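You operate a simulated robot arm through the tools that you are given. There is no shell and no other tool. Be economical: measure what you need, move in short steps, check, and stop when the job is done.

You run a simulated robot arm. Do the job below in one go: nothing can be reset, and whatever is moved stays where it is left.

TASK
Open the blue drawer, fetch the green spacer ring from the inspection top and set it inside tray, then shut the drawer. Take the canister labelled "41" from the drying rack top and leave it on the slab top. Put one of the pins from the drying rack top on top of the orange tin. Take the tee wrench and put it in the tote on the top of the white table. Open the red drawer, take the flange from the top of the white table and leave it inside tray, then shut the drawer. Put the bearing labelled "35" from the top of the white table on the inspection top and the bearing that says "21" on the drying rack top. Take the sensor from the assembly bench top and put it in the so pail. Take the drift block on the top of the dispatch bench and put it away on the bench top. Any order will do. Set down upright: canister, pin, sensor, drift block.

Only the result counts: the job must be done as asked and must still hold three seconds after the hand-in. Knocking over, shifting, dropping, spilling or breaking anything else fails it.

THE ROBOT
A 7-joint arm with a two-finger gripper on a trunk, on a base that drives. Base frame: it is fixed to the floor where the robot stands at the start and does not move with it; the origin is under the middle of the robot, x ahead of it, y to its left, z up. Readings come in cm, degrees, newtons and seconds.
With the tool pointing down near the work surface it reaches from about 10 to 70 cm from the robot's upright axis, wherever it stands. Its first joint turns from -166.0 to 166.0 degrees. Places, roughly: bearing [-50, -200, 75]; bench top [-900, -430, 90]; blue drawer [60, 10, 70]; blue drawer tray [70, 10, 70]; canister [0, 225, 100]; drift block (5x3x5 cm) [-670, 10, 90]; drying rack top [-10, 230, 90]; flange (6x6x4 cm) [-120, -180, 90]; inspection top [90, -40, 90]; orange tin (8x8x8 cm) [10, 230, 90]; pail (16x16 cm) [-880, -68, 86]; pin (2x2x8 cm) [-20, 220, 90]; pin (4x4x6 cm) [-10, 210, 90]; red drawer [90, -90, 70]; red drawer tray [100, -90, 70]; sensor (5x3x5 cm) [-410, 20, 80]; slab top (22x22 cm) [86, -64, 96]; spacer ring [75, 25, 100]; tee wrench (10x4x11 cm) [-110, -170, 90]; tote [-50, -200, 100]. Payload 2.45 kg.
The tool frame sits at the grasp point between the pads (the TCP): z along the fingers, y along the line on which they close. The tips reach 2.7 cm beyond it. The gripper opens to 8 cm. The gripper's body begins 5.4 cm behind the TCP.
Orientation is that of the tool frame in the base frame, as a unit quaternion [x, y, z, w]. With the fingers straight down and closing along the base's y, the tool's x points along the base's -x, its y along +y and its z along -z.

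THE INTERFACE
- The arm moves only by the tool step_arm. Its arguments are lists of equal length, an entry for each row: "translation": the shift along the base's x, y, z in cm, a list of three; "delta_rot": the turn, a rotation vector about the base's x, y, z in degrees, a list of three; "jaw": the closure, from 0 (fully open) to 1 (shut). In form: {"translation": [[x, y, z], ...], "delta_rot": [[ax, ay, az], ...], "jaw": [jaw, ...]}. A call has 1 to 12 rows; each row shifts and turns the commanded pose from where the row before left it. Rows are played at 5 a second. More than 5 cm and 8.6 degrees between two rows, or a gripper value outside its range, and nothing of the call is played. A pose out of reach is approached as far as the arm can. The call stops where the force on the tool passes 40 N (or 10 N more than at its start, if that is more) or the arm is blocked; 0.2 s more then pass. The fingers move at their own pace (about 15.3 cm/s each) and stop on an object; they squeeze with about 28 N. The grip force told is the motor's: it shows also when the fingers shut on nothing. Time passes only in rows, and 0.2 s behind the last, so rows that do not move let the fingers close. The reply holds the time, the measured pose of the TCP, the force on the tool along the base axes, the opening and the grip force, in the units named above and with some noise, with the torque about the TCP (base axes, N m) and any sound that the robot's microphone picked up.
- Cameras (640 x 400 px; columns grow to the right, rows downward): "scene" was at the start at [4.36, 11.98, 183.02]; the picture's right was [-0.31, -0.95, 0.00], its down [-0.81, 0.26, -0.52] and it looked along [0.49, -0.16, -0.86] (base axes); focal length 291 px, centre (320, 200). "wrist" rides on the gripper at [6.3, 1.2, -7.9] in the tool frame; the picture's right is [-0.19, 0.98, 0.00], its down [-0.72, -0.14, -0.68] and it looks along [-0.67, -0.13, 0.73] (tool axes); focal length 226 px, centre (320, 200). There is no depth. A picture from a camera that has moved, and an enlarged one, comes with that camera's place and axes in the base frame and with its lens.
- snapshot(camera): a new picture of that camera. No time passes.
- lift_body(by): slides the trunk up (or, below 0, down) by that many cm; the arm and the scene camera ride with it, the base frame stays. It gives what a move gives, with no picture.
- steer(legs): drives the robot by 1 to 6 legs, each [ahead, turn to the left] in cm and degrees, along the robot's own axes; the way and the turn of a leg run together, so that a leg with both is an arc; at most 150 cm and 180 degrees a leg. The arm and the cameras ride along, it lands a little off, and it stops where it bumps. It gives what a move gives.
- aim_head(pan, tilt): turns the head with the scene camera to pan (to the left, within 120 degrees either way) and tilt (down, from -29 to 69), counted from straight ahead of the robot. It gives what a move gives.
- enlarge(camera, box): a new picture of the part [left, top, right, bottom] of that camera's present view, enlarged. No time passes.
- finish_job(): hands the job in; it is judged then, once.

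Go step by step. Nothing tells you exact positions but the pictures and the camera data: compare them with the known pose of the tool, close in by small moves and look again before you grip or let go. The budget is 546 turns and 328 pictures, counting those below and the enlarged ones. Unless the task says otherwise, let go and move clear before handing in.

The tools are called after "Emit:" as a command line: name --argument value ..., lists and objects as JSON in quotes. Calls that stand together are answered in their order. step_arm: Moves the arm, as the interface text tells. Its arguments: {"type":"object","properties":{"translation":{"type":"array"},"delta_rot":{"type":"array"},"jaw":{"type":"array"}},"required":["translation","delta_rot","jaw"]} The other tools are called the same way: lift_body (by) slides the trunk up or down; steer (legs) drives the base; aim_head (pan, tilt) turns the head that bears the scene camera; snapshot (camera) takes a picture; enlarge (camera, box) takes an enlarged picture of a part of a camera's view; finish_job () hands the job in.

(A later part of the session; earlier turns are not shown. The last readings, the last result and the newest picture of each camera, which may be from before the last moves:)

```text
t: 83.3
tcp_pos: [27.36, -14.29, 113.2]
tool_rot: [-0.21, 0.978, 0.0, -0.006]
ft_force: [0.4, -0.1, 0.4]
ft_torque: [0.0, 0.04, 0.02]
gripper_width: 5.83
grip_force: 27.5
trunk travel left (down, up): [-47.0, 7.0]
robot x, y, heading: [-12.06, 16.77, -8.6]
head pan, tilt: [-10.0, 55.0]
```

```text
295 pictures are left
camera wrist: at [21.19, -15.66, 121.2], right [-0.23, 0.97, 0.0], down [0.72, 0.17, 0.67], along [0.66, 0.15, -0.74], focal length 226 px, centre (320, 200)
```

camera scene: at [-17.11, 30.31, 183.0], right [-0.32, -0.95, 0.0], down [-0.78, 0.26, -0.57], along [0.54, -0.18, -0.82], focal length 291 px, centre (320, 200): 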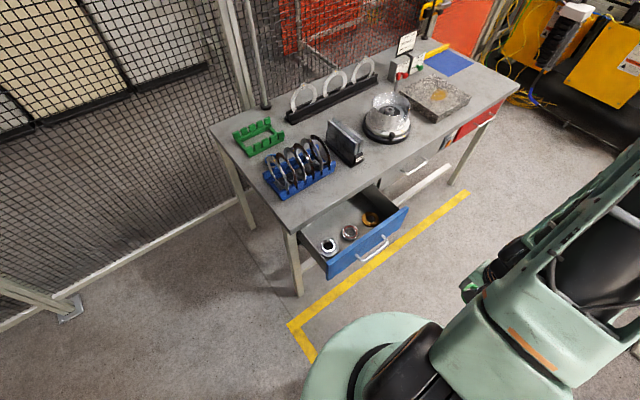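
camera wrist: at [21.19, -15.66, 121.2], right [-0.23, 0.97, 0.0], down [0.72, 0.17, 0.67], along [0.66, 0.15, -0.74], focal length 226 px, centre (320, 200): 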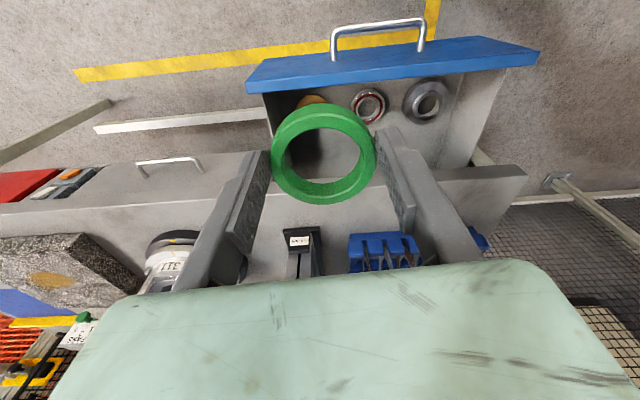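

The tool is aligned. Moving above the free spot at a safe height.

Emit:
step_arm --translation '[[2.4, 1.9, -2], [2.4, 1.9, -2], [2.4, 1.9, -2], [2.4, 1.9, -2], [2.4, 1.9, -2]]' --delta_rot '[[0, 0, 0], [0, 0, 0], [0, 0, 0], [0, 0, 0], [0, 0, 0]]' --jaw '[1, 1, 1, 1, 1]'

Emit:
snapshot --camera "wrist"

Emit:
enlarge --camera "scene" --box '[250, 150, 450, 310]'

```text
t: 84.5
tcp_pos: [39.42, -4.71, 102.96]
tool_rot: [-0.208, 0.978, 0.001, -0.006]
ft_force: [0.7, 0.0, -0.3]
ft_torque: [-0.03, 0.03, -0.03]
gripper_width: 5.85
grip_force: 27.6
trunk travel left (down, up): [-47.0, 7.0]
robot x, y, heading: [-12.22, 16.59, -8.4]
head pan, tilt: [-10.0, 55.0]
```

```text
294 pictures are left
camera wrist: at [33.24, -6.16, 110.92], right [-0.22, 0.97, 0.0], down [0.72, 0.17, 0.67], along [0.66, 0.15, -0.74], focal length 226 px, centre (320, 200)
```

wrist: 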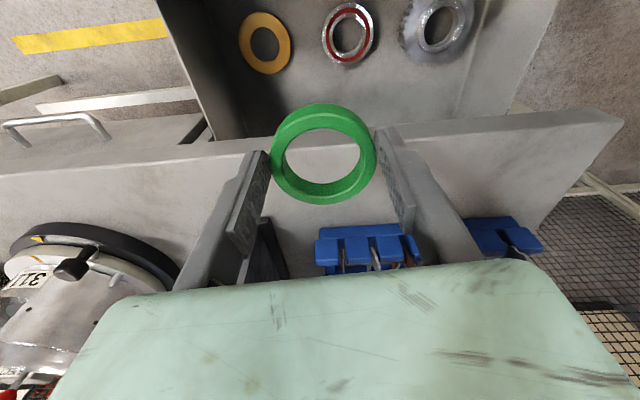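

```text
2.50 times, centred on (350, 230) of scene
camera zoom: at [-5.1, 28.63, 182.98], right [-0.32, -0.95, 0.0], down [-0.78, 0.26, -0.57], along [0.54, -0.18, -0.82], focal length 728 px, centre (245, 125)
```

zoom: 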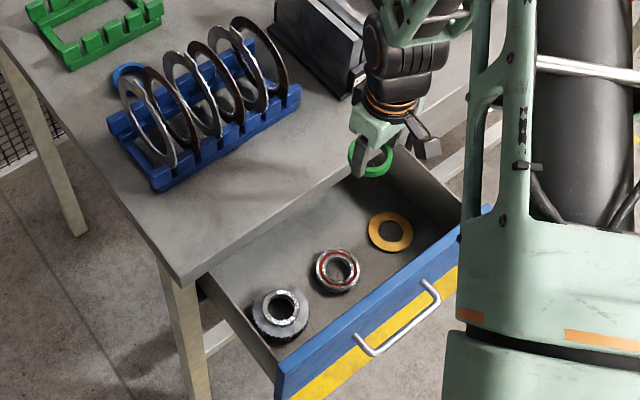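

I need the table edge position precisely before lowering, so I'll zoom in on the wrist view.

Emit:
enlarge --camera "wrist" --box '[200, 60, 440, 210]'

```text
2.67 times, centred on (320, 135) of wrist
camera zoom: at [33.24, -6.16, 110.92], right [-0.22, 0.97, 0.0], down [0.72, 0.17, 0.67], along [0.66, 0.15, -0.74], focal length 603 px, centre (320, 373)
```

zoom: 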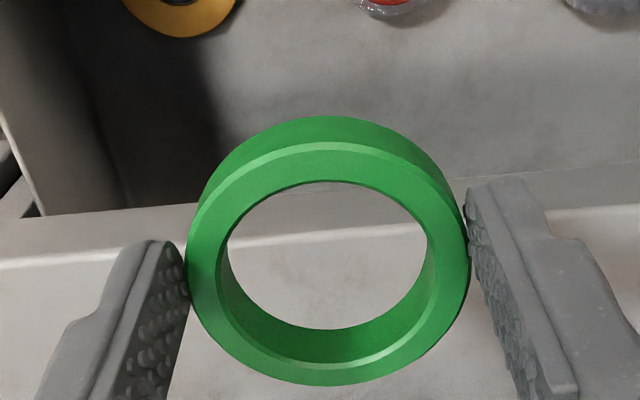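

By the wrist view, straight down the ring would overlap the bearing. I'll tilt the tool about 22° so the ring can reach under the table edge behind the parts, starting up here.

Emit:
step_arm --translation '[[0, 0, 0], [0, 0, 0], [0, 0, 0], [0.6, -1.4, -2], [0, 0, -4], [0, 0, -4], [0, 0, -4], [0, 0, -4]]' --delta_rot '[[3, -6.7, 0], [3, -6.7, 0], [3, -6.7, 0], [0, 0, 0], [0, 0, 0], [0, 0, 0], [0, 0, 0], [0, 0, 0]]' --jaw '[1, 1, 1, 1, 1, 1, 1, 1]'

Emit:
snapshot --camera "wrist"

Emit:
enlarge --camera "scene" --box '[250, 150, 450, 310]'

```text
t: 86.3
tcp_pos: [39.87, -6.3, 85.08]
tool_rot: [-0.206, 0.961, 0.041, 0.182]
ft_force: [0.1, -1.0, 0.0]
ft_torque: [0.03, 0.04, 0.03]
gripper_width: 5.84
grip_force: 27.6
trunk travel left (down, up): [-47.0, 7.0]
robot x, y, heading: [-11.98, 16.71, -8.5]
head pan, tilt: [-10.0, 55.0]
```

```text
291 pictures are left
camera wrist: at [31.35, -8.73, 90.15], right [-0.24, 0.97, 0.07], down [0.44, 0.04, 0.9], along [0.87, 0.25, -0.44], focal length 226 px, centre (320, 200)
```

wrist: 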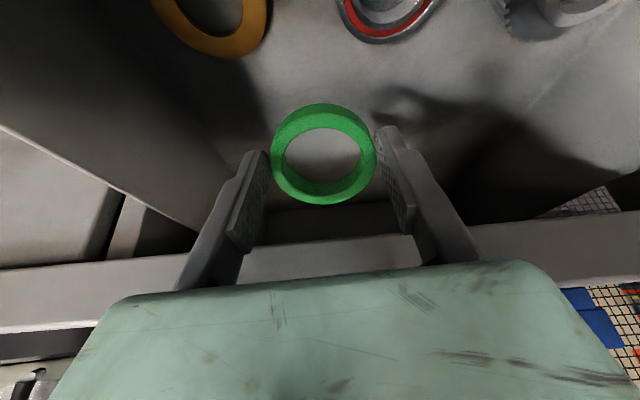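

```text
2.50 times, centred on (350, 230) of scene
camera zoom: at [-5.21, 28.54, 183.0], right [-0.32, -0.95, 0.0], down [-0.78, 0.26, -0.57], along [0.54, -0.18, -0.82], focal length 728 px, centre (245, 125)
```

zoom: 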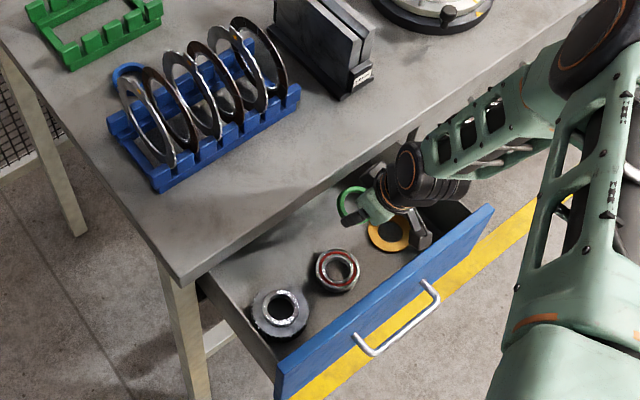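

The ring is now behind the parts and under the table's front edge level. Continuing down and inward in small steps.

Emit:
step_arm --translation '[[0.9, 0.4, -1.5], [0.9, 0.4, -1.5], [0.9, 0.4, -1.5]]' --delta_rot '[[0, 0, 0], [0, 0, 0], [0, 0, 0]]' --jaw '[1, 1, 1]'

Emit:
snapshot --camera "wrist"

Emit:
enlarge --camera "scene" --box '[280, 170, 430, 290]'

```text
t: 87.1
tcp_pos: [42.7, -4.99, 80.55]
tool_rot: [-0.206, 0.961, 0.04, 0.182]
ft_force: [0.0, -0.2, 0.3]
ft_torque: [-0.01, 0.03, 0.0]
gripper_width: 5.84
grip_force: 27.9
trunk travel left (down, up): [-47.0, 7.0]
robot x, y, heading: [-12.07, 16.93, -8.3]
head pan, tilt: [-10.0, 55.0]
```

```text
289 pictures are left
camera wrist: at [34.04, -7.44, 85.69], right [-0.24, 0.97, 0.07], down [0.44, 0.04, 0.9], along [0.87, 0.25, -0.44], focal length 226 px, centre (320, 200)
```

wrist: 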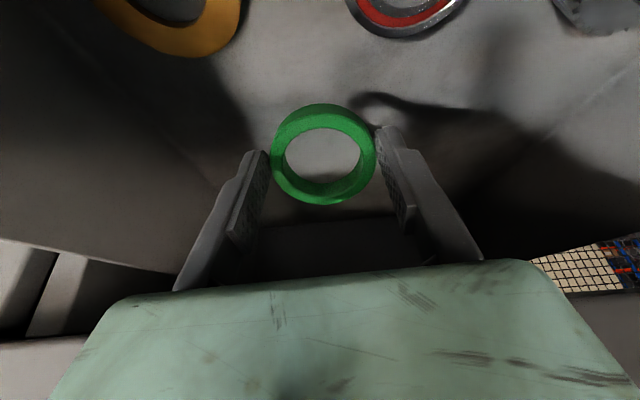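

```text
3.33 times, centred on (355, 230) of scene
camera zoom: at [-5.21, 28.58, 182.99], right [-0.32, -0.95, 0.0], down [-0.78, 0.26, -0.57], along [0.54, -0.18, -0.82], focal length 971 px, centre (203, 100)
```

zoom: 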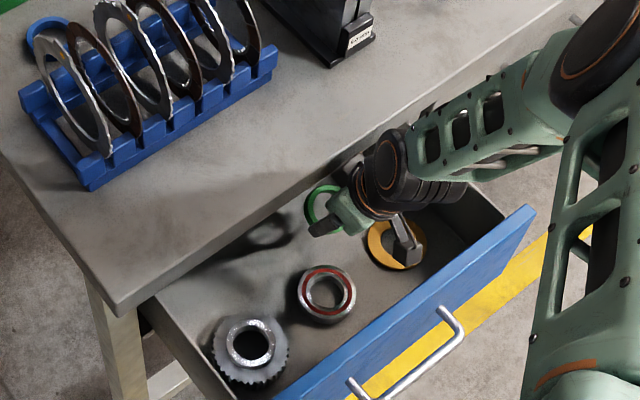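

Well clear of everything. Lowering in small steps until the ring touches the tray floor.

Emit:
step_arm --translation '[[0.2, 0.1, -1], [0.2, 0.1, -1], [0, 0, -0.7]]' --delta_rot '[[0, 0, 0], [0, 0, 0], [0, 0, 0]]' --jaw '[1, 1, 1]'

Emit:
snapshot --camera "wrist"

```text
t: 87.9
tcp_pos: [42.93, -4.7, 77.92]
tool_rot: [-0.206, 0.961, 0.041, 0.181]
ft_force: [0.5, -1.0, 0.3]
ft_torque: [-0.02, 0.0, 0.0]
gripper_width: 5.86
grip_force: 28.2
trunk travel left (down, up): [-47.0, 7.0]
robot x, y, heading: [-11.75, 16.56, -8.3]
head pan, tilt: [-10.0, 55.0]
```

```text
287 pictures are left
camera wrist: at [34.37, -7.19, 82.99], right [-0.24, 0.97, 0.07], down [0.44, 0.04, 0.9], along [0.86, 0.25, -0.44], focal length 226 px, centre (320, 200)
```

wrist: 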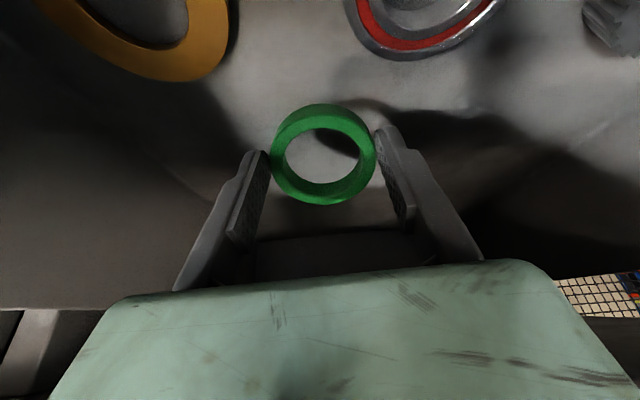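

Not in contact yet. A few more small steps.

Emit:
step_arm --translation '[[0, 0, -0.6], [0, 0, -0.6], [0, 0, -0.6]]' --delta_rot '[[0, 0, 0], [0, 0, 0], [0, 0, 0]]' --jaw '[1, 1, 1]'

```text
t: 88.7
tcp_pos: [42.91, -4.7, 76.06]
tool_rot: [-0.205, 0.961, 0.04, 0.182]
ft_force: [-0.8, 0.0, -0.6]
ft_torque: [-0.04, -0.03, -0.02]
gripper_width: 5.81
grip_force: 27.8
trunk travel left (down, up): [-47.0, 7.0]
robot x, y, heading: [-12.06, 16.65, -8.5]
head pan, tilt: [-10.0, 55.0]
```

Emit:
snapshot --camera "wrist"

Emit:
enlarge --camera "scene" --box '[280, 170, 430, 290]'

```text
286 pictures are left
camera wrist: at [34.36, -7.2, 81.17], right [-0.24, 0.97, 0.07], down [0.44, 0.04, 0.9], along [0.87, 0.25, -0.44], focal length 226 px, centre (320, 200)
```

wrist: 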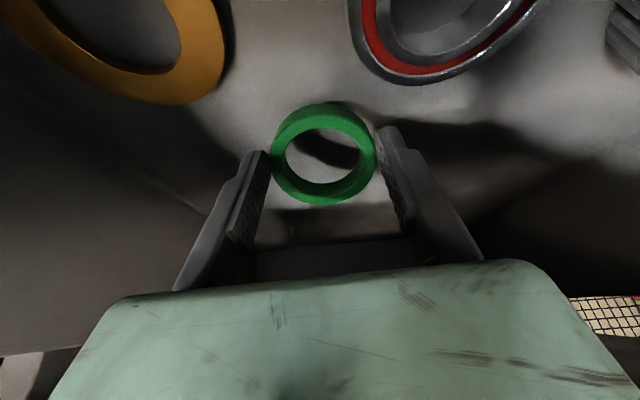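

```text
3.33 times, centred on (355, 230) of scene
camera zoom: at [-5.25, 28.57, 183.0], right [-0.32, -0.95, 0.0], down [-0.78, 0.26, -0.57], along [0.54, -0.18, -0.82], focal length 971 px, centre (203, 100)
```

zoom: 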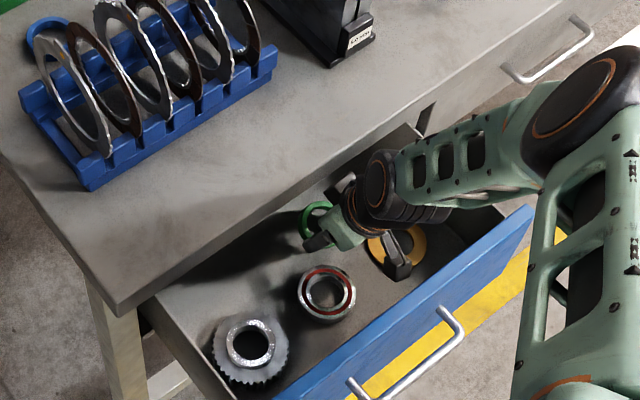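

Still no contact, and the camera is still clear of the washer. Going a little further.

Emit:
step_arm --translation '[[0, 0, -0.6], [0, 0, -0.6], [0, 0, -0.6]]' --delta_rot '[[0, 0, 0], [0, 0, 0], [0, 0, 0]]' --jaw '[1, 1, 1]'

Emit:
snapshot --camera "wrist"

```text
t: 89.5
tcp_pos: [43.01, -4.81, 74.56]
tool_rot: [-0.206, 0.961, 0.04, 0.183]
ft_force: [0.8, 2.4, 24.4]
ft_torque: [0.04, 0.11, 0.01]
gripper_width: 5.87
grip_force: 27.8
trunk travel left (down, up): [-47.0, 7.0]
robot x, y, heading: [-11.87, 16.65, -8.4]
head pan, tilt: [-10.0, 55.0]
```

```text
284 pictures are left
camera wrist: at [34.47, -7.24, 79.53], right [-0.24, 0.97, 0.07], down [0.44, 0.04, 0.9], along [0.87, 0.24, -0.43], focal length 226 px, centre (320, 200)
```

wrist: 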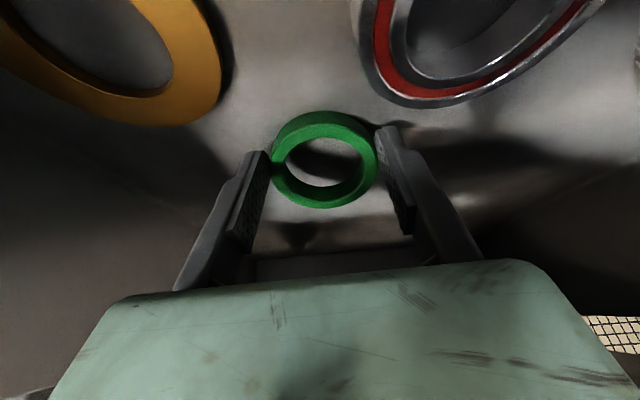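

The ring touches the floor. Easing off, releasing and backing up and out.

Emit:
step_arm --translation '[[0, 0, 0.4], [0, 0, 0], [0, 0, 0], [-0.3, -0.1, 1], [-0.4, -0.2, 1.5], [-1, -0.4, 2.5]]' --delta_rot '[[0, 0, 0], [0, 0, 0], [0, 0, 0], [0, 0, 0], [0, 0, 0], [0, 0, 0]]' --jaw '[1, 0.3, 0, 0, 0, 0]'

Emit:
snapshot --camera "wrist"

```text
t: 90.9
tcp_pos: [41.19, -5.63, 79.76]
tool_rot: [-0.205, 0.961, 0.04, 0.182]
ft_force: [-0.4, 0.8, 0.7]
ft_torque: [-0.01, 0.0, 0.01]
gripper_width: 7.97
grip_force: 0.1
trunk travel left (down, up): [-47.0, 7.0]
robot x, y, heading: [-12.29, 16.83, -8.4]
head pan, tilt: [-10.0, 55.0]
```

```text
283 pictures are left
camera wrist: at [32.7, -8.05, 84.85], right [-0.24, 0.97, 0.07], down [0.44, 0.04, 0.9], along [0.87, 0.25, -0.44], focal length 226 px, centre (320, 200)
```

wrist: 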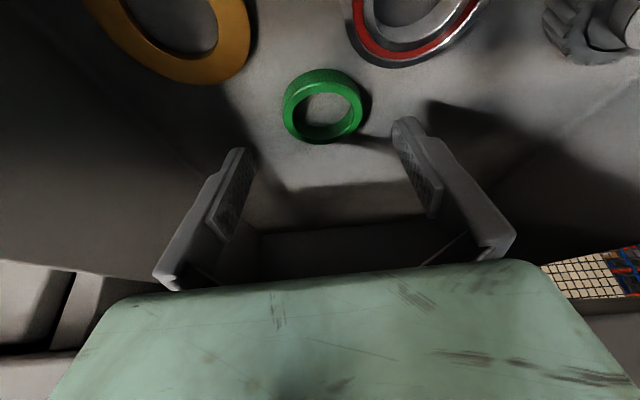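

The ring rests flat in the tray, clear of the other parts. Rising out, then going in front of the drawer with closed fingers to push it shut.

Emit:
step_arm --translation '[[-0.9, -0.4, 3], [-0.9, -0.4, 4], [-0.9, -0.4, 4.5], [-0.9, -0.4, 4.5], [-0.9, -0.4, 4]]' --delta_rot '[[0, 0, 0], [0, 0, 0], [0, 0, 0], [0, 0, 0], [0, 0, 0]]' --jaw '[0, 0, 0, 0, 1]'

Emit:
step_arm --translation '[[-3.7, 0, 0], [-3.7, 0, 0], [-3.7, 0, 0], [-3.5, -0.6, 0], [-3.5, -0.6, 0], [0, 0, -4], [0, 0, -4], [0, 0, -4], [0, 0, -4], [0, 0, -4], [0, 0, -2.5]]' --delta_rot '[[0, 0, 0], [0, 0, 0], [0, 0, 0], [0, 0, 0], [0, 0, 0], [0, 0, 0], [0, 0, 0], [0, 0, 0], [0, 0, 0], [0, 0, 0], [0, 0, 0]]' --jaw '[1, 1, 1, 1, 1, 1, 1, 1, 1, 1, 1]'

Emit:
snapshot --camera "scene"

Emit:
snapshot --camera "wrist"

```text
t: 92.1
tcp_pos: [36.95, -7.37, 100.01]
tool_rot: [-0.205, 0.961, 0.041, 0.181]
ft_force: [0.0, 0.2, -0.4]
ft_torque: [0.05, -0.02, 0.0]
gripper_width: 0.01
grip_force: 28.4
trunk travel left (down, up): [-47.0, 7.0]
robot x, y, heading: [-12.33, 16.19, -8.6]
head pan, tilt: [-10.0, 55.0]
```

```text
t: 94.5
tcp_pos: [18.61, -8.9, 77.35]
tool_rot: [-0.205, 0.961, 0.04, 0.181]
ft_force: [-0.6, 0.5, -0.3]
ft_torque: [-0.02, -0.03, 0.02]
gripper_width: 0.01
grip_force: 27.9
trunk travel left (down, up): [-47.0, 7.0]
robot x, y, heading: [-12.13, 16.94, -8.4]
head pan, tilt: [-10.0, 55.0]
```

```text
282 pictures are left
camera scene: at [-5.26, 28.56, 183.0], right [-0.32, -0.95, 0.0], down [-0.78, 0.26, -0.57], along [0.54, -0.18, -0.82], focal length 291 px, centre (320, 200)
```

scene: 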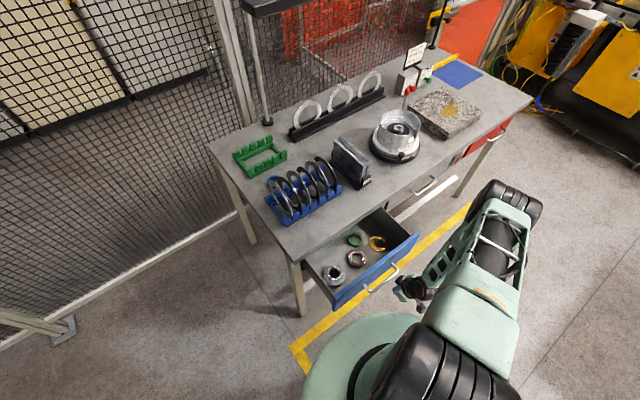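

```text
281 pictures are left
camera wrist: at [10.07, -11.24, 82.35], right [-0.24, 0.97, 0.07], down [0.44, 0.04, 0.9], along [0.87, 0.25, -0.44], focal length 226 px, centre (320, 200)
```

wrist: 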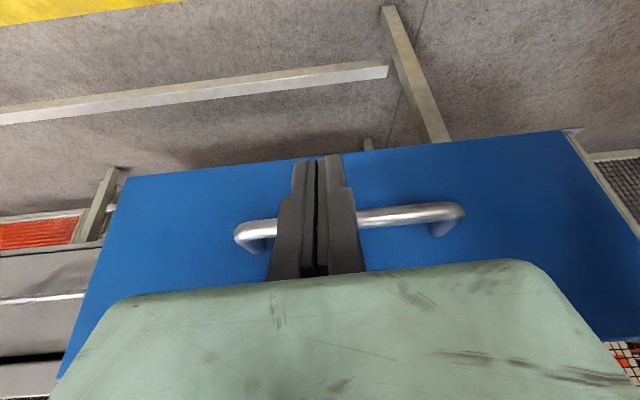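

Fingers are in front of the handle. I'll centre on it and push it in steadily.

Emit:
step_arm --translation '[[0.3, 1.3, 0], [1.3, 0.57, 0], [1.3, 0.57, 0], [1.3, 0.57, 0], [1.3, 0.57, 0], [1.3, 0.57, 0], [1.3, 0.57, 0], [1.3, 0.57, 0], [1.3, 0.57, 0], [1.3, 0.57, 0], [1.3, 0.57, 0], [1.3, 0.57, 0]]' --delta_rot '[[0, 0, 0], [0, 0, 0], [0, 0, 0], [0, 0, 0], [0, 0, 0], [0, 0, 0], [0, 0, 0], [0, 0, 0], [0, 0, 0], [0, 0, 0], [0, 0, 0], [0, 0, 0]]' --jaw '[1, 1, 1, 1, 1, 1, 1, 1, 1, 1, 1, 1]'

Emit:
snapshot --camera "wrist"

```text
t: 97.1
tcp_pos: [33.31, -0.98, 77.19]
tool_rot: [-0.206, 0.961, 0.04, 0.182]
ft_force: [-0.5, -0.1, 0.7]
ft_torque: [-0.01, -0.02, 0.01]
gripper_width: 0.0
grip_force: 28.2
trunk travel left (down, up): [-47.0, 7.0]
robot x, y, heading: [-12.33, 16.91, -8.3]
head pan, tilt: [-10.0, 55.0]
```

```text
280 pictures are left
camera wrist: at [24.72, -3.49, 82.27], right [-0.24, 0.97, 0.07], down [0.44, 0.04, 0.9], along [0.87, 0.25, -0.44], focal length 226 px, centre (320, 200)
```

wrist: 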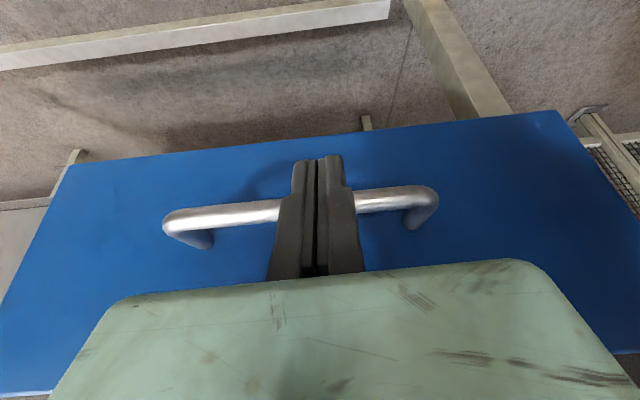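

The drawer slides along. Continuing until it stops.

Emit:
step_arm --translation '[[1.3, 0.45, 0], [1.3, 0.45, 0], [1.3, 0.45, 0], [1.3, 0.45, 0], [1.3, 0.45, 0], [0.9, 0.35, 0], [0.9, 0.35, 0]]' --delta_rot '[[0, 0, 0], [0, 0, 0], [0, 0, 0], [0, 0, 0], [0, 0, 0], [0, 0, 0], [0, 0, 0]]' --jaw '[1, 1, 1, 1, 1, 1, 1]'

Emit:
snapshot --camera "scene"

```text
t: 98.6
tcp_pos: [39.9, 1.22, 76.79]
tool_rot: [-0.205, 0.963, 0.041, 0.17]
ft_force: [-6.7, -4.7, -1.0]
ft_torque: [-0.06, 0.01, -0.08]
gripper_width: 0.01
grip_force: 28.0
trunk travel left (down, up): [-47.0, 7.0]
robot x, y, heading: [-11.96, 16.44, -8.1]
head pan, tilt: [-10.0, 55.0]
stopped in row 7: the force on the tool passed its limit at 47 N (the readings are from after the stop); the commanded pose is now the measured one
```

```text
279 pictures are left
camera scene: at [-5.16, 28.71, 182.98], right [-0.32, -0.95, 0.0], down [-0.78, 0.26, -0.57], along [0.54, -0.18, -0.82], focal length 291 px, centre (320, 200)
```

scene: 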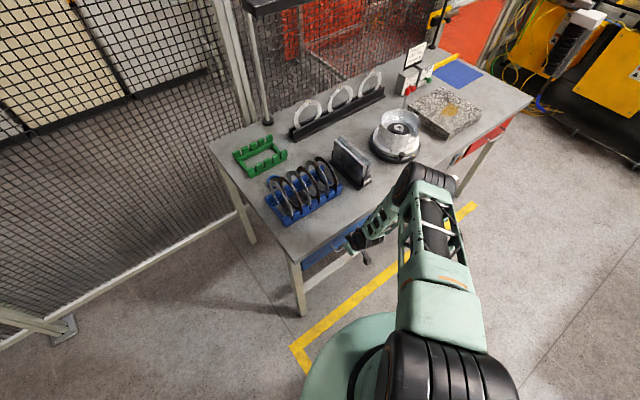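

The drawer is shut (it hit its stop). Backing off, restoring the tool to vertical and checking.

Emit:
step_arm --translation '[[-1.8, -0.8, 0], [-1.8, -0.8, 0], [-1.8, -0.8, 0], [-1.8, -0.8, 0], [-1, -0.8, 4], [0, 0, 4.5], [0, 0, 4.5], [0, 0, 4.5], [0, 0, 4.5], [0, 0, 4.5]]' --delta_rot '[[0, 0, 0], [0, 0, 0], [0, 0, 0], [0, 0, 0], [0, 0, 0], [0, 0, 0], [-3, 6.5, 0], [-3, 6.5, 0], [-2.8, 6.2, 0], [0, 0, 0]]' --jaw '[1, 1, 1, 1, 1, 1, 1, 1, 1, 0]'

Emit:
steer --legs '[[-20, 0]]'

Emit:
snapshot --camera "scene"

```text
t: 100.8
tcp_pos: [31.72, -2.66, 103.53]
tool_rot: [-0.208, 0.978, 0.0, -0.007]
ft_force: [-0.6, -0.4, -1.0]
ft_torque: [-0.01, -0.03, -0.04]
gripper_width: 8.0
grip_force: 0.1
trunk travel left (down, up): [-47.0, 7.0]
robot x, y, heading: [-12.35, 16.55, -8.3]
head pan, tilt: [-10.0, 55.0]
```

```text
t: 102.4
tcp_pos: [11.63, 0.36, 103.47]
tool_rot: [-0.208, 0.978, 0.0, -0.005]
ft_force: [0.3, 0.9, 0.4]
ft_torque: [0.02, -0.02, -0.01]
gripper_width: 7.99
grip_force: 0.0
trunk travel left (down, up): [-47.0, 7.0]
robot x, y, heading: [-31.91, 19.35, -8.6]
head pan, tilt: [-10.0, 55.0]
```

```text
278 pictures are left
camera scene: at [-25.44, 31.58, 183.01], right [-0.32, -0.95, 0.0], down [-0.78, 0.26, -0.57], along [0.54, -0.18, -0.82], focal length 291 px, centre (320, 200)
```

scene: 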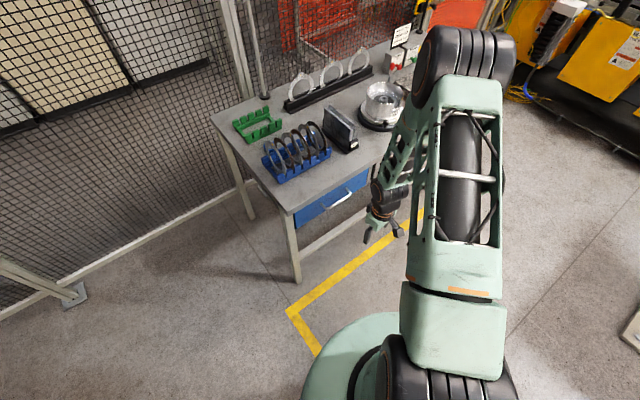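

Blue drawer is shut. Now looking left toward the drying rack.

Emit:
steer --legs '[[0, 92]]'

Emit:
aim_head --pan 10 --tilt 20

Emit:
snapshot --camera "scene"

```text
t: 106.8
tcp_pos: [-15.05, 64.6, 103.56]
tool_rot: [0.853, -0.522, 0.004, 0.005]
ft_force: [0.1, -0.1, 0.6]
ft_torque: [0.0, 0.0, 0.02]
gripper_width: 7.99
grip_force: 0.1
trunk travel left (down, up): [-47.0, 7.0]
robot x, y, heading: [-31.97, 19.43, 84.5]
head pan, tilt: [-10.0, 55.0]
```

```text
t: 107.8
tcp_pos: [-15.24, 64.52, 103.55]
tool_rot: [0.853, -0.523, 0.005, 0.005]
ft_force: [0.0, 0.7, 0.3]
ft_torque: [0.0, -0.08, 0.02]
gripper_width: 8.02
grip_force: 0.1
trunk travel left (down, up): [-47.0, 7.0]
robot x, y, heading: [-31.85, 19.52, 84.6]
head pan, tilt: [10.0, 20.0]
```

```text
277 pictures are left
camera scene: at [-47.07, 28.38, 188.2], right [1.0, 0.08, 0.0], down [0.03, -0.34, -0.94], along [-0.08, 0.94, -0.34], focal length 291 px, centre (320, 200)
```

scene: 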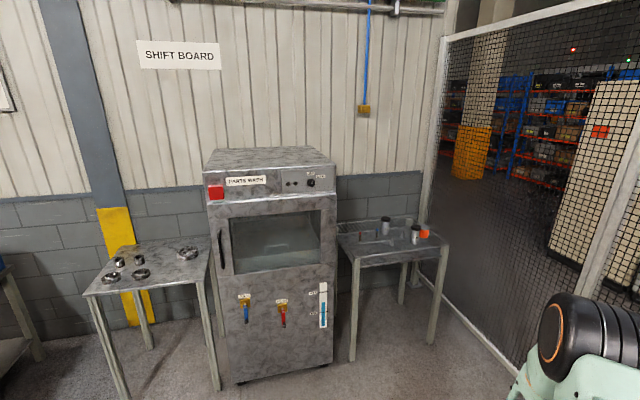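

The drying rack is the small table on the right of the washer, rotated the same ~23°. Driving up to about 55 cm in front of it and facing it.

Emit:
steer --legs '[[0, -11], [138, 0], [0, 40]]'

Emit:
aim_head --pan 0 --tilt 45

Emit:
snapshot --camera "scene"

```text
t: 117.4
tcp_pos: [1.17, 199.61, 103.56]
tool_rot: [0.955, -0.298, 0.005, 0.003]
ft_force: [-0.1, -0.8, -0.2]
ft_torque: [0.01, 0.03, 0.01]
gripper_width: 7.97
grip_force: 0.1
trunk travel left (down, up): [-47.0, 7.0]
robot x, y, heading: [7.61, 152.15, 112.9]
head pan, tilt: [10.0, 20.0]
```

```text
t: 118.3
tcp_pos: [1.24, 199.63, 103.47]
tool_rot: [0.955, -0.298, 0.005, 0.004]
ft_force: [0.7, 0.7, 0.1]
ft_torque: [-0.01, 0.0, -0.01]
gripper_width: 7.99
grip_force: 0.0
trunk travel left (down, up): [-47.0, 7.0]
robot x, y, heading: [7.59, 151.97, 113.0]
head pan, tilt: [0.0, 45.0]
```

```text
276 pictures are left
camera scene: at [-7.91, 152.42, 184.35], right [0.92, 0.39, 0.0], down [0.28, -0.65, -0.71], along [-0.28, 0.65, -0.71], focal length 291 px, centre (320, 200)
```

scene: 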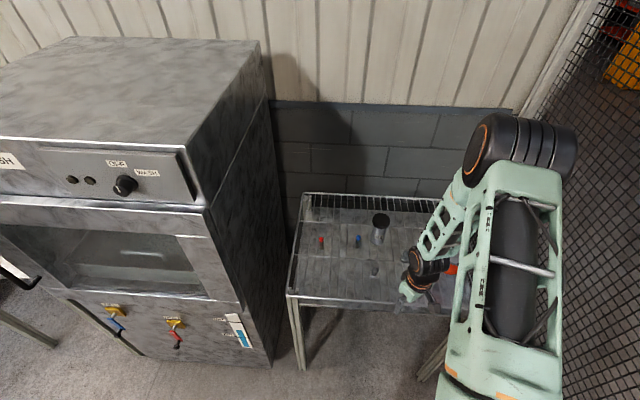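

The arm blocks the view of the table. Pulling it back and to the right.

Emit:
step_arm --translation '[[2.5, -3, 2], [3, -3, 2], [3.5, -3, 2], [3.5, -3, 2], [3.5, -2, 2], [3.5, -2, 0]]' --delta_rot '[[0, 0, 0], [0, 0, 0], [0, 0, 0], [0, 0, 0], [0, 0, 0], [0, 0, 0]]' --jaw '[0, 0, 0, 0, 0, 0]'

Emit:
enlarge --camera "scene" --box '[270, 170, 510, 330]'

```text
refused: row 3 steps farther than a row can; nothing moved
```

```text
2.50 times, centred on (390, 250) of scene
camera zoom: at [-7.91, 152.42, 184.35], right [0.92, 0.39, 0.0], down [0.28, -0.65, -0.71], along [-0.28, 0.65, -0.71], focal length 728 px, centre (145, 75)
```

zoom: 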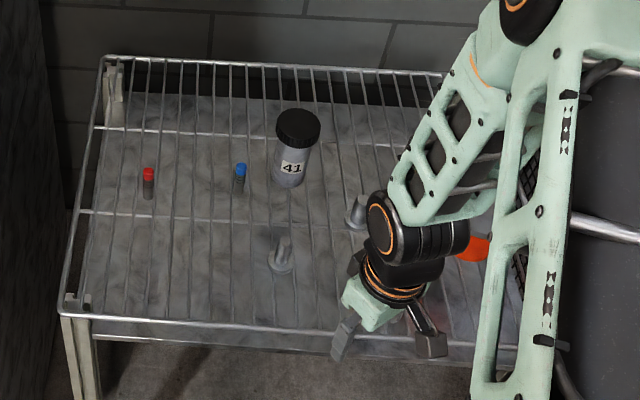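

Canister 41, two small capped pins and grey stepped pins stand on the wire rack. Moving the arm out of view with smaller steps.

Emit:
step_arm --translation '[[2.5, -3, 2], [2.8, -3, 2], [3, -3, 2], [3, -3, 2], [3, -2, 2], [3, -2, 0], [3, -1, 0], [3, -1, 0]]' --delta_rot '[[0, 0, 0], [0, 0, 0], [0, 0, 0], [0, 0, 0], [0, 0, 0], [0, 0, 0], [0, 0, 0], [0, 0, 0]]' --jaw '[0, 0, 0, 0, 0, 0, 0, 0]'

Emit:
enlarge --camera "scene" --box '[270, 170, 510, 330]'

```text
t: 120.1
tcp_pos: [24.71, 181.63, 113.32]
tool_rot: [0.954, -0.298, 0.005, 0.003]
ft_force: [-0.1, -0.4, -0.1]
ft_torque: [-0.02, 0.04, 0.02]
gripper_width: 8.01
grip_force: 0.0
trunk travel left (down, up): [-47.0, 7.0]
robot x, y, heading: [7.65, 151.86, 113.2]
head pan, tilt: [0.0, 45.0]
```

```text
2.50 times, centred on (390, 250) of scene
camera zoom: at [-7.75, 152.36, 184.36], right [0.92, 0.39, 0.0], down [0.28, -0.65, -0.71], along [-0.28, 0.65, -0.71], focal length 728 px, centre (145, 75)
```

zoom: 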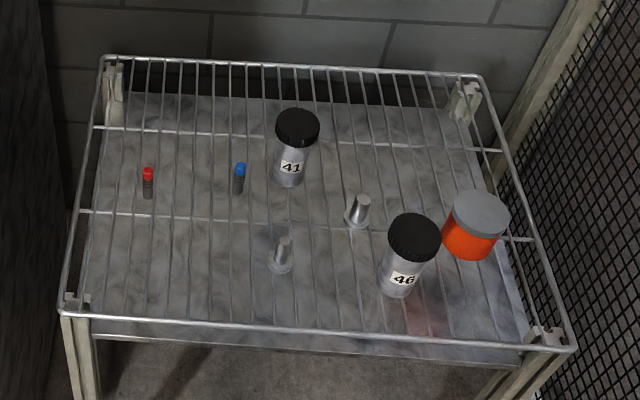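

Objects located: grey stepped pin near (-11.4, 210.4), orange tin top near (12.5, 224.6, 98), canister 41 near (-14.7, 225.7). Moving 14 cm closer.

Emit:
steer --legs '[[14, 0]]'

Emit:
step_arm --translation '[[-4.5, 0.5, 0], [-4.5, 0.5, 0], [-4.5, 0.5, 0], [-4.5, 0.5, 0], [-4.5, 0.5, 0], [-4, 0.5, 0]]' --delta_rot '[[0, 0, 0], [0, 0, 0], [0, 0, 0], [0, 0, 0], [0, 0, 0], [0, 0, 0]]' --jaw '[0.3, 0.3, 0.3, 0.3, 0.3, 0.3]'

Emit:
snapshot --camera "wrist"

Emit:
snapshot --camera "scene"

```text
t: 121.4
tcp_pos: [19.17, 194.56, 113.19]
tool_rot: [0.954, -0.299, 0.005, 0.004]
ft_force: [-0.8, 0.5, -0.5]
ft_torque: [-0.02, -0.01, 0.01]
gripper_width: 8.0
grip_force: 0.0
trunk travel left (down, up): [-47.0, 7.0]
robot x, y, heading: [1.9, 164.6, 112.9]
head pan, tilt: [0.0, 45.0]
```

```text
t: 122.8
tcp_pos: [-7.24, 197.5, 113.17]
tool_rot: [0.954, -0.299, 0.006, 0.004]
ft_force: [-0.7, 1.1, -0.9]
ft_torque: [0.02, -0.03, 0.03]
gripper_width: 5.6
grip_force: 0.2
trunk travel left (down, up): [-47.0, 7.0]
robot x, y, heading: [1.94, 164.95, 112.8]
head pan, tilt: [0.0, 45.0]
```

```text
273 pictures are left
camera wrist: at [-2.82, 192.97, 121.27], right [-0.72, -0.69, 0.0], down [-0.51, 0.53, 0.67], along [-0.47, 0.48, -0.74], focal length 226 px, centre (320, 200)
```

wrist: 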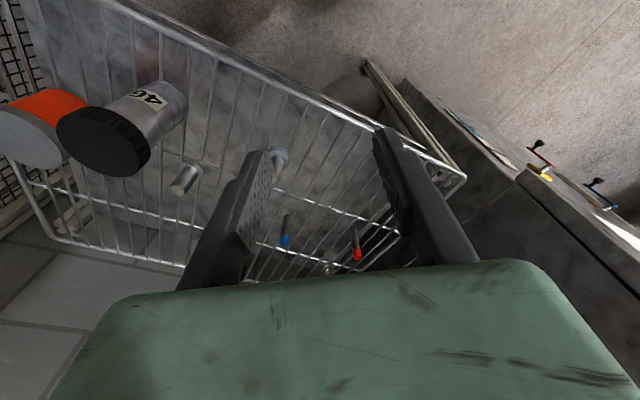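

```text
272 pictures are left
camera scene: at [-13.42, 165.19, 184.33], right [0.92, 0.39, 0.0], down [0.28, -0.65, -0.71], along [-0.27, 0.65, -0.71], focal length 291 px, centre (320, 200)
```

scene: 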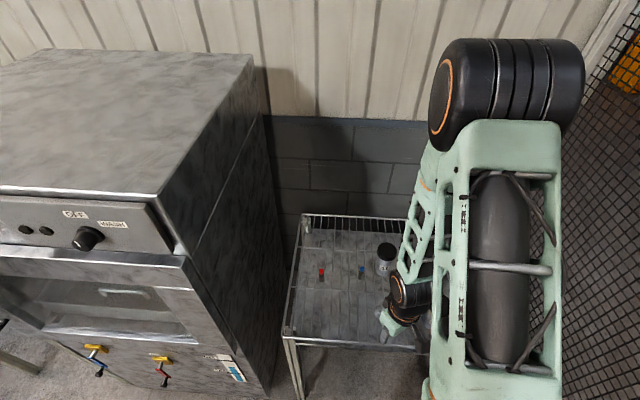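

Yawing the tool square to the rack and moving toward the grey pin.

Emit:
step_arm --translation '[[-1, 1.5, 0], [-1, 1.5, 0], [-1, 1.5, 0], [-1, 1.5, 0]]' --delta_rot '[[0, 0, -8], [0, 0, -8], [0, 0, -8], [0, 0, -8]]' --jaw '[0.3, 0.3, 0.3, 0.3]'

Emit:
snapshot --camera "wrist"

```text
t: 123.8
tcp_pos: [-11.26, 203.36, 113.14]
tool_rot: [0.833, -0.553, 0.004, 0.005]
ft_force: [-0.3, 0.1, -0.1]
ft_torque: [-0.01, 0.01, 0.0]
gripper_width: 5.62
grip_force: 0.0
trunk travel left (down, up): [-47.0, 7.0]
robot x, y, heading: [1.93, 165.02, 112.9]
head pan, tilt: [0.0, 45.0]
```

```text
271 pictures are left
camera wrist: at [-9.95, 197.25, 121.15], right [-0.98, -0.21, 0.0], down [-0.15, 0.72, 0.67], along [-0.14, 0.66, -0.74], focal length 226 px, centre (320, 200)
```

wrist: 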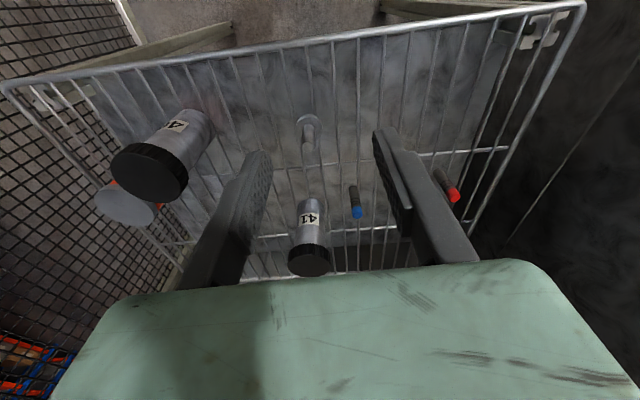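

The pin base is at about (-10.9, 210.5). Moving above it.

Emit:
step_arm --translation '[[0.2, 3.6, -3], [0.2, 3.5, -3], [0, 0, -3]]' --delta_rot '[[0, 0, 0], [0, 0, 0], [0, 0, 0]]' --jaw '[0.3, 0.3, 0.3]'

Emit:
snapshot --camera "wrist"

Emit:
enlarge --camera "scene" --box '[300, 200, 480, 360]'

```text
t: 124.6
tcp_pos: [-10.92, 210.6, 104.42]
tool_rot: [0.835, -0.55, 0.004, 0.004]
ft_force: [-0.8, -0.8, 0.0]
ft_torque: [0.0, -0.03, -0.01]
gripper_width: 5.58
grip_force: 0.0
trunk travel left (down, up): [-47.0, 7.0]
robot x, y, heading: [2.51, 164.9, 112.9]
head pan, tilt: [0.0, 45.0]
```

```text
270 pictures are left
camera wrist: at [-9.63, 204.36, 112.31], right [-0.98, -0.21, 0.0], down [-0.15, 0.72, 0.67], along [-0.14, 0.66, -0.74], focal length 226 px, centre (320, 200)
```

wrist: 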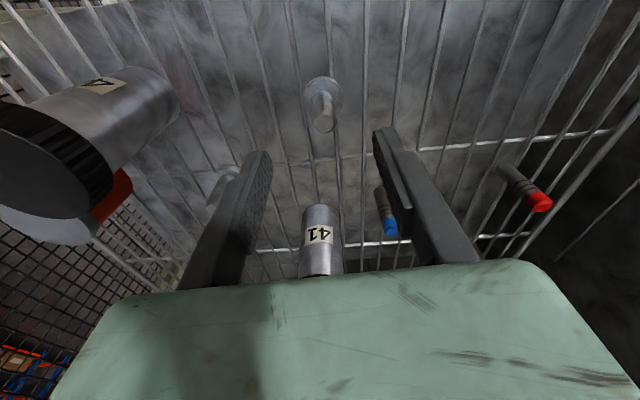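

```text
2.50 times, centred on (390, 280) of scene
camera zoom: at [-13.35, 165.28, 184.33], right [0.92, 0.39, 0.0], down [0.27, -0.65, -0.71], along [-0.27, 0.65, -0.71], focal length 728 px, centre (145, 0)
```

zoom: 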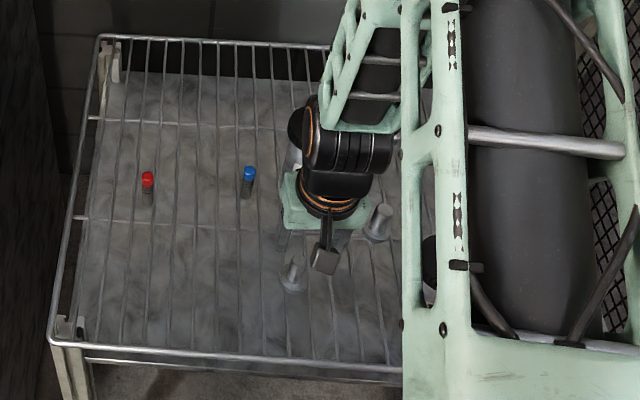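

Pin centre refined to (-11.35, 211.2). Lowering over its stem and closing.

Emit:
step_arm --translation '[[-0.4, 0.6, -3], [0, 0, -3], [0, 0, -3]]' --delta_rot '[[0, 0, 0], [0, 0, 0], [0, 0, 0]]' --jaw '[0.3, 0.3, 0.3]'

Emit:
snapshot --camera "wrist"

```text
t: 125.4
tcp_pos: [-11.35, 211.18, 95.23]
tool_rot: [0.835, -0.55, 0.003, 0.004]
ft_force: [-0.2, 0.4, 0.4]
ft_torque: [0.01, 0.0, 0.01]
gripper_width: 5.62
grip_force: 0.1
trunk travel left (down, up): [-47.0, 7.0]
robot x, y, heading: [2.46, 164.9, 112.9]
head pan, tilt: [0.0, 45.0]
```

```text
268 pictures are left
camera wrist: at [-9.99, 205.04, 103.22], right [-0.98, -0.21, 0.0], down [-0.15, 0.72, 0.67], along [-0.14, 0.66, -0.74], focal length 226 px, centre (320, 200)
```

wrist: 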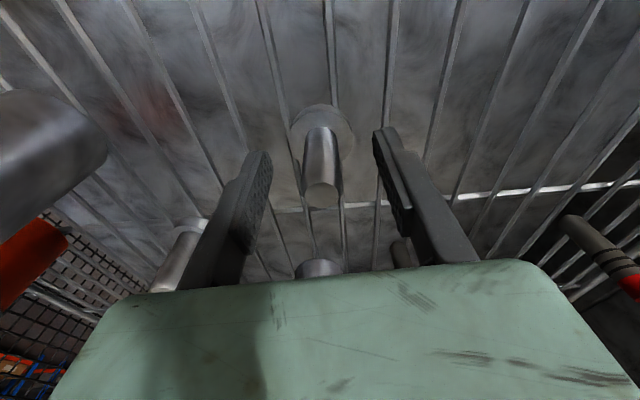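

Emit:
step_arm --translation '[[0, 0, -0.6], [0, 0, 0], [0, 0, 0], [0, 0, 0]]' --delta_rot '[[0, 0, 0], [0, 0, 0], [0, 0, 0], [0, 0, 0]]' --jaw '[0.3, 1, 1, 1]'

Emit:
step_arm --translation '[[0, 0, 2], [0, 0, 4], [0, 0, 4], [0, 0, 4], [0, 0, 4]]' --delta_rot '[[0, 0, 0], [0, 0, 0], [0, 0, 0], [0, 0, 0], [0, 0, 0]]' --jaw '[1, 1, 1, 1, 1]'

Emit:
snapshot --camera "wrist"

```text
t: 126.4
tcp_pos: [-11.14, 211.11, 94.6]
tool_rot: [0.835, -0.551, 0.005, 0.005]
ft_force: [0.2, -0.3, -0.3]
ft_torque: [0.03, 0.02, -0.01]
gripper_width: 1.9
grip_force: 28.5
trunk travel left (down, up): [-47.0, 7.0]
robot x, y, heading: [2.39, 164.75, 113.0]
head pan, tilt: [0.0, 45.0]
```

```text
t: 127.6
tcp_pos: [-11.23, 211.07, 112.56]
tool_rot: [0.835, -0.551, 0.003, 0.005]
ft_force: [0.0, -0.8, -1.8]
ft_torque: [0.03, 0.02, 0.0]
gripper_width: 1.89
grip_force: 28.5
trunk travel left (down, up): [-47.0, 7.0]
robot x, y, heading: [1.99, 164.85, 112.9]
head pan, tilt: [0.0, 45.0]
```

```text
267 pictures are left
camera wrist: at [-9.92, 204.9, 120.64], right [-0.98, -0.21, 0.0], down [-0.15, 0.72, 0.67], along [-0.14, 0.66, -0.74], focal length 226 px, centre (320, 200)
```

wrist: 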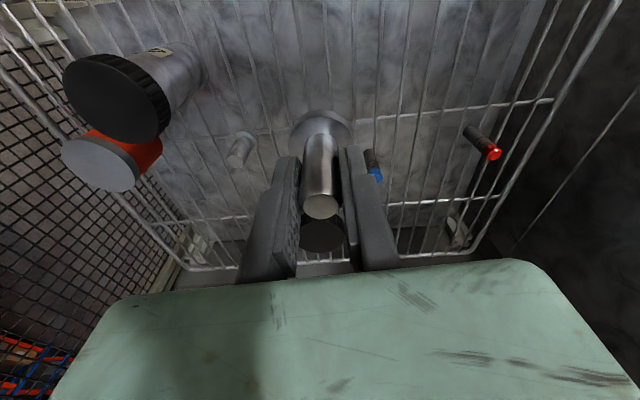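

Pin held. The tin lid is near (12.7, 225). Moving over it at safe height.

Emit:
step_arm --translation '[[0, 0, 3], [4, 2.3, 0], [4, 2.3, 0], [4, 2.3, 0], [4, 2.3, 0], [4, 2.3, 0], [3.9, 2.3, 0]]' --delta_rot '[[0, 0, 0], [0, 0, 0], [0, 0, 0], [0, 0, 0], [0, 0, 0], [0, 0, 0], [0, 0, 0]]' --jaw '[1, 1, 1, 1, 1, 1, 1]'

Emit:
snapshot --camera "wrist"

Emit:
snapshot --camera "scene"

```text
t: 129.2
tcp_pos: [12.58, 225.13, 115.44]
tool_rot: [0.835, -0.55, 0.003, 0.006]
ft_force: [1.0, -0.2, -1.4]
ft_torque: [-0.01, 0.04, 0.0]
gripper_width: 1.91
grip_force: 27.8
trunk travel left (down, up): [-47.0, 7.0]
robot x, y, heading: [2.25, 164.8, 112.8]
head pan, tilt: [0.0, 45.0]
```

```text
266 pictures are left
camera wrist: at [13.83, 218.96, 123.47], right [-0.98, -0.21, 0.0], down [-0.15, 0.72, 0.67], along [-0.14, 0.66, -0.74], focal length 226 px, centre (320, 200)
```

wrist: 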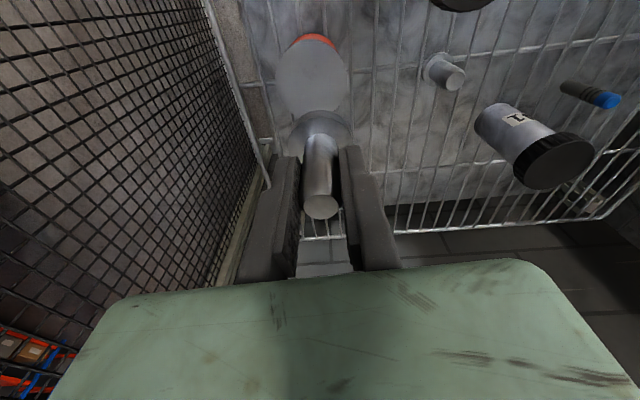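

```text
265 pictures are left
camera scene: at [-13.18, 165.26, 184.35], right [0.92, 0.39, 0.0], down [0.27, -0.65, -0.71], along [-0.27, 0.65, -0.71], focal length 291 px, centre (320, 200)
```

scene: 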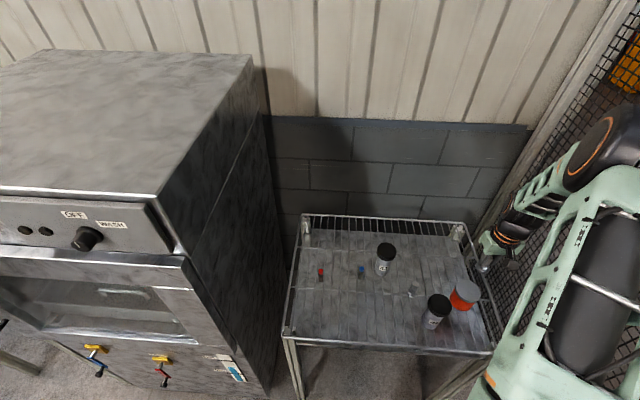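

Tin is centred under the pin. Lowering to just above contact.

Emit:
step_arm --translation '[[0.4, 0.3, -3], [0, 0, -3], [0, 0, -3], [0, 0, -2.4]]' --delta_rot '[[0, 0, 0], [0, 0, 0], [0, 0, 0], [0, 0, 0]]' --jaw '[1, 1, 1, 1]'

Emit:
snapshot --camera "wrist"

Emit:
enlarge --camera "scene" --box '[400, 220, 540, 340]'

```text
t: 130.2
tcp_pos: [13.14, 225.31, 104.14]
tool_rot: [0.835, -0.551, 0.003, 0.004]
ft_force: [0.1, 0.1, -1.4]
ft_torque: [0.0, 0.0, 0.02]
gripper_width: 1.9
grip_force: 28.2
trunk travel left (down, up): [-47.0, 7.0]
robot x, y, heading: [1.93, 164.82, 112.7]
head pan, tilt: [0.0, 45.0]
```

```text
264 pictures are left
camera wrist: at [14.36, 219.08, 112.14], right [-0.98, -0.21, 0.0], down [-0.15, 0.72, 0.67], along [-0.14, 0.66, -0.74], focal length 226 px, centre (320, 200)
```

wrist: 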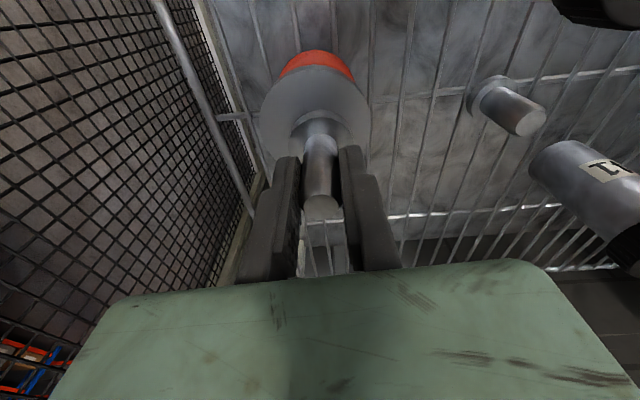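

```text
3.33 times, centred on (470, 280) of scene
camera zoom: at [-13.31, 165.24, 184.34], right [0.92, 0.39, 0.0], down [0.27, -0.65, -0.71], along [-0.27, 0.65, -0.71], focal length 971 px, centre (-180, -67)
```

zoom: 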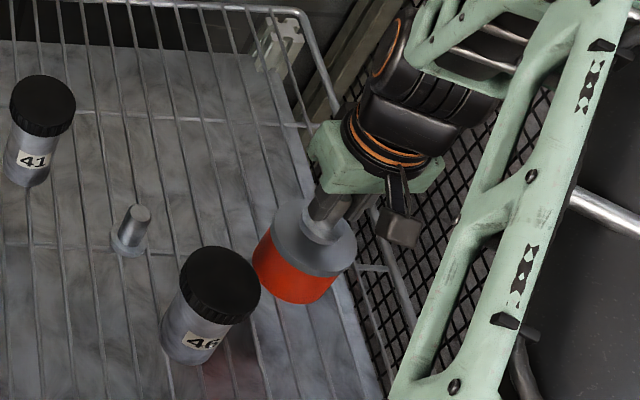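

Nearly centred on the lid. Lowering in half-centimetre steps to contact.

Emit:
step_arm --translation '[[0, -0.4, -0.5], [0, 0, -0.5], [0, 0, -0.4]]' --delta_rot '[[0, 0, 0], [0, 0, 0], [0, 0, 0]]' --jaw '[1, 1, 1]'

```text
t: 131.0
tcp_pos: [12.98, 224.83, 102.9]
tool_rot: [0.835, -0.551, 0.004, 0.004]
ft_force: [-0.8, 0.7, -2.2]
ft_torque: [0.01, 0.01, 0.01]
gripper_width: 1.9
grip_force: 28.5
trunk travel left (down, up): [-47.0, 7.0]
robot x, y, heading: [2.0, 164.77, 112.7]
head pan, tilt: [0.0, 45.0]
```

Emit:
step_arm --translation '[[0, 0, -0.3], [0, 0, -0.3]]' --delta_rot '[[0, 0, 0], [0, 0, 0]]' --jaw '[1, 1]'

Emit:
snapshot --camera "wrist"

```text
t: 131.6
tcp_pos: [13.1, 224.96, 102.2]
tool_rot: [0.834, -0.551, 0.004, 0.004]
ft_force: [0.4, 0.1, -1.5]
ft_torque: [-0.02, 0.0, -0.02]
gripper_width: 1.91
grip_force: 28.2
trunk travel left (down, up): [-47.0, 7.0]
robot x, y, heading: [2.13, 164.7, 112.8]
head pan, tilt: [0.0, 45.0]
```

```text
262 pictures are left
camera wrist: at [14.45, 218.69, 110.2], right [-0.98, -0.21, 0.0], down [-0.15, 0.72, 0.67], along [-0.14, 0.66, -0.74], focal length 226 px, centre (320, 200)
```

wrist: 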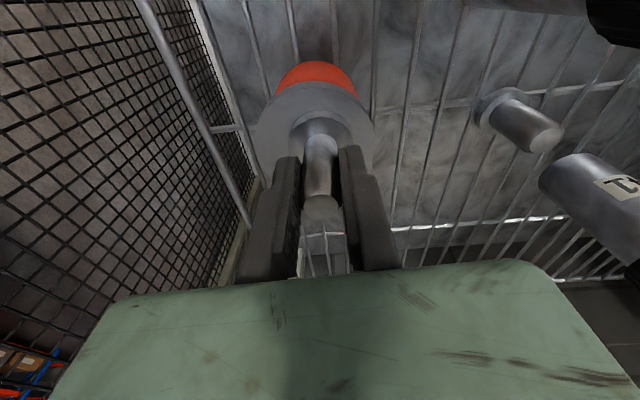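

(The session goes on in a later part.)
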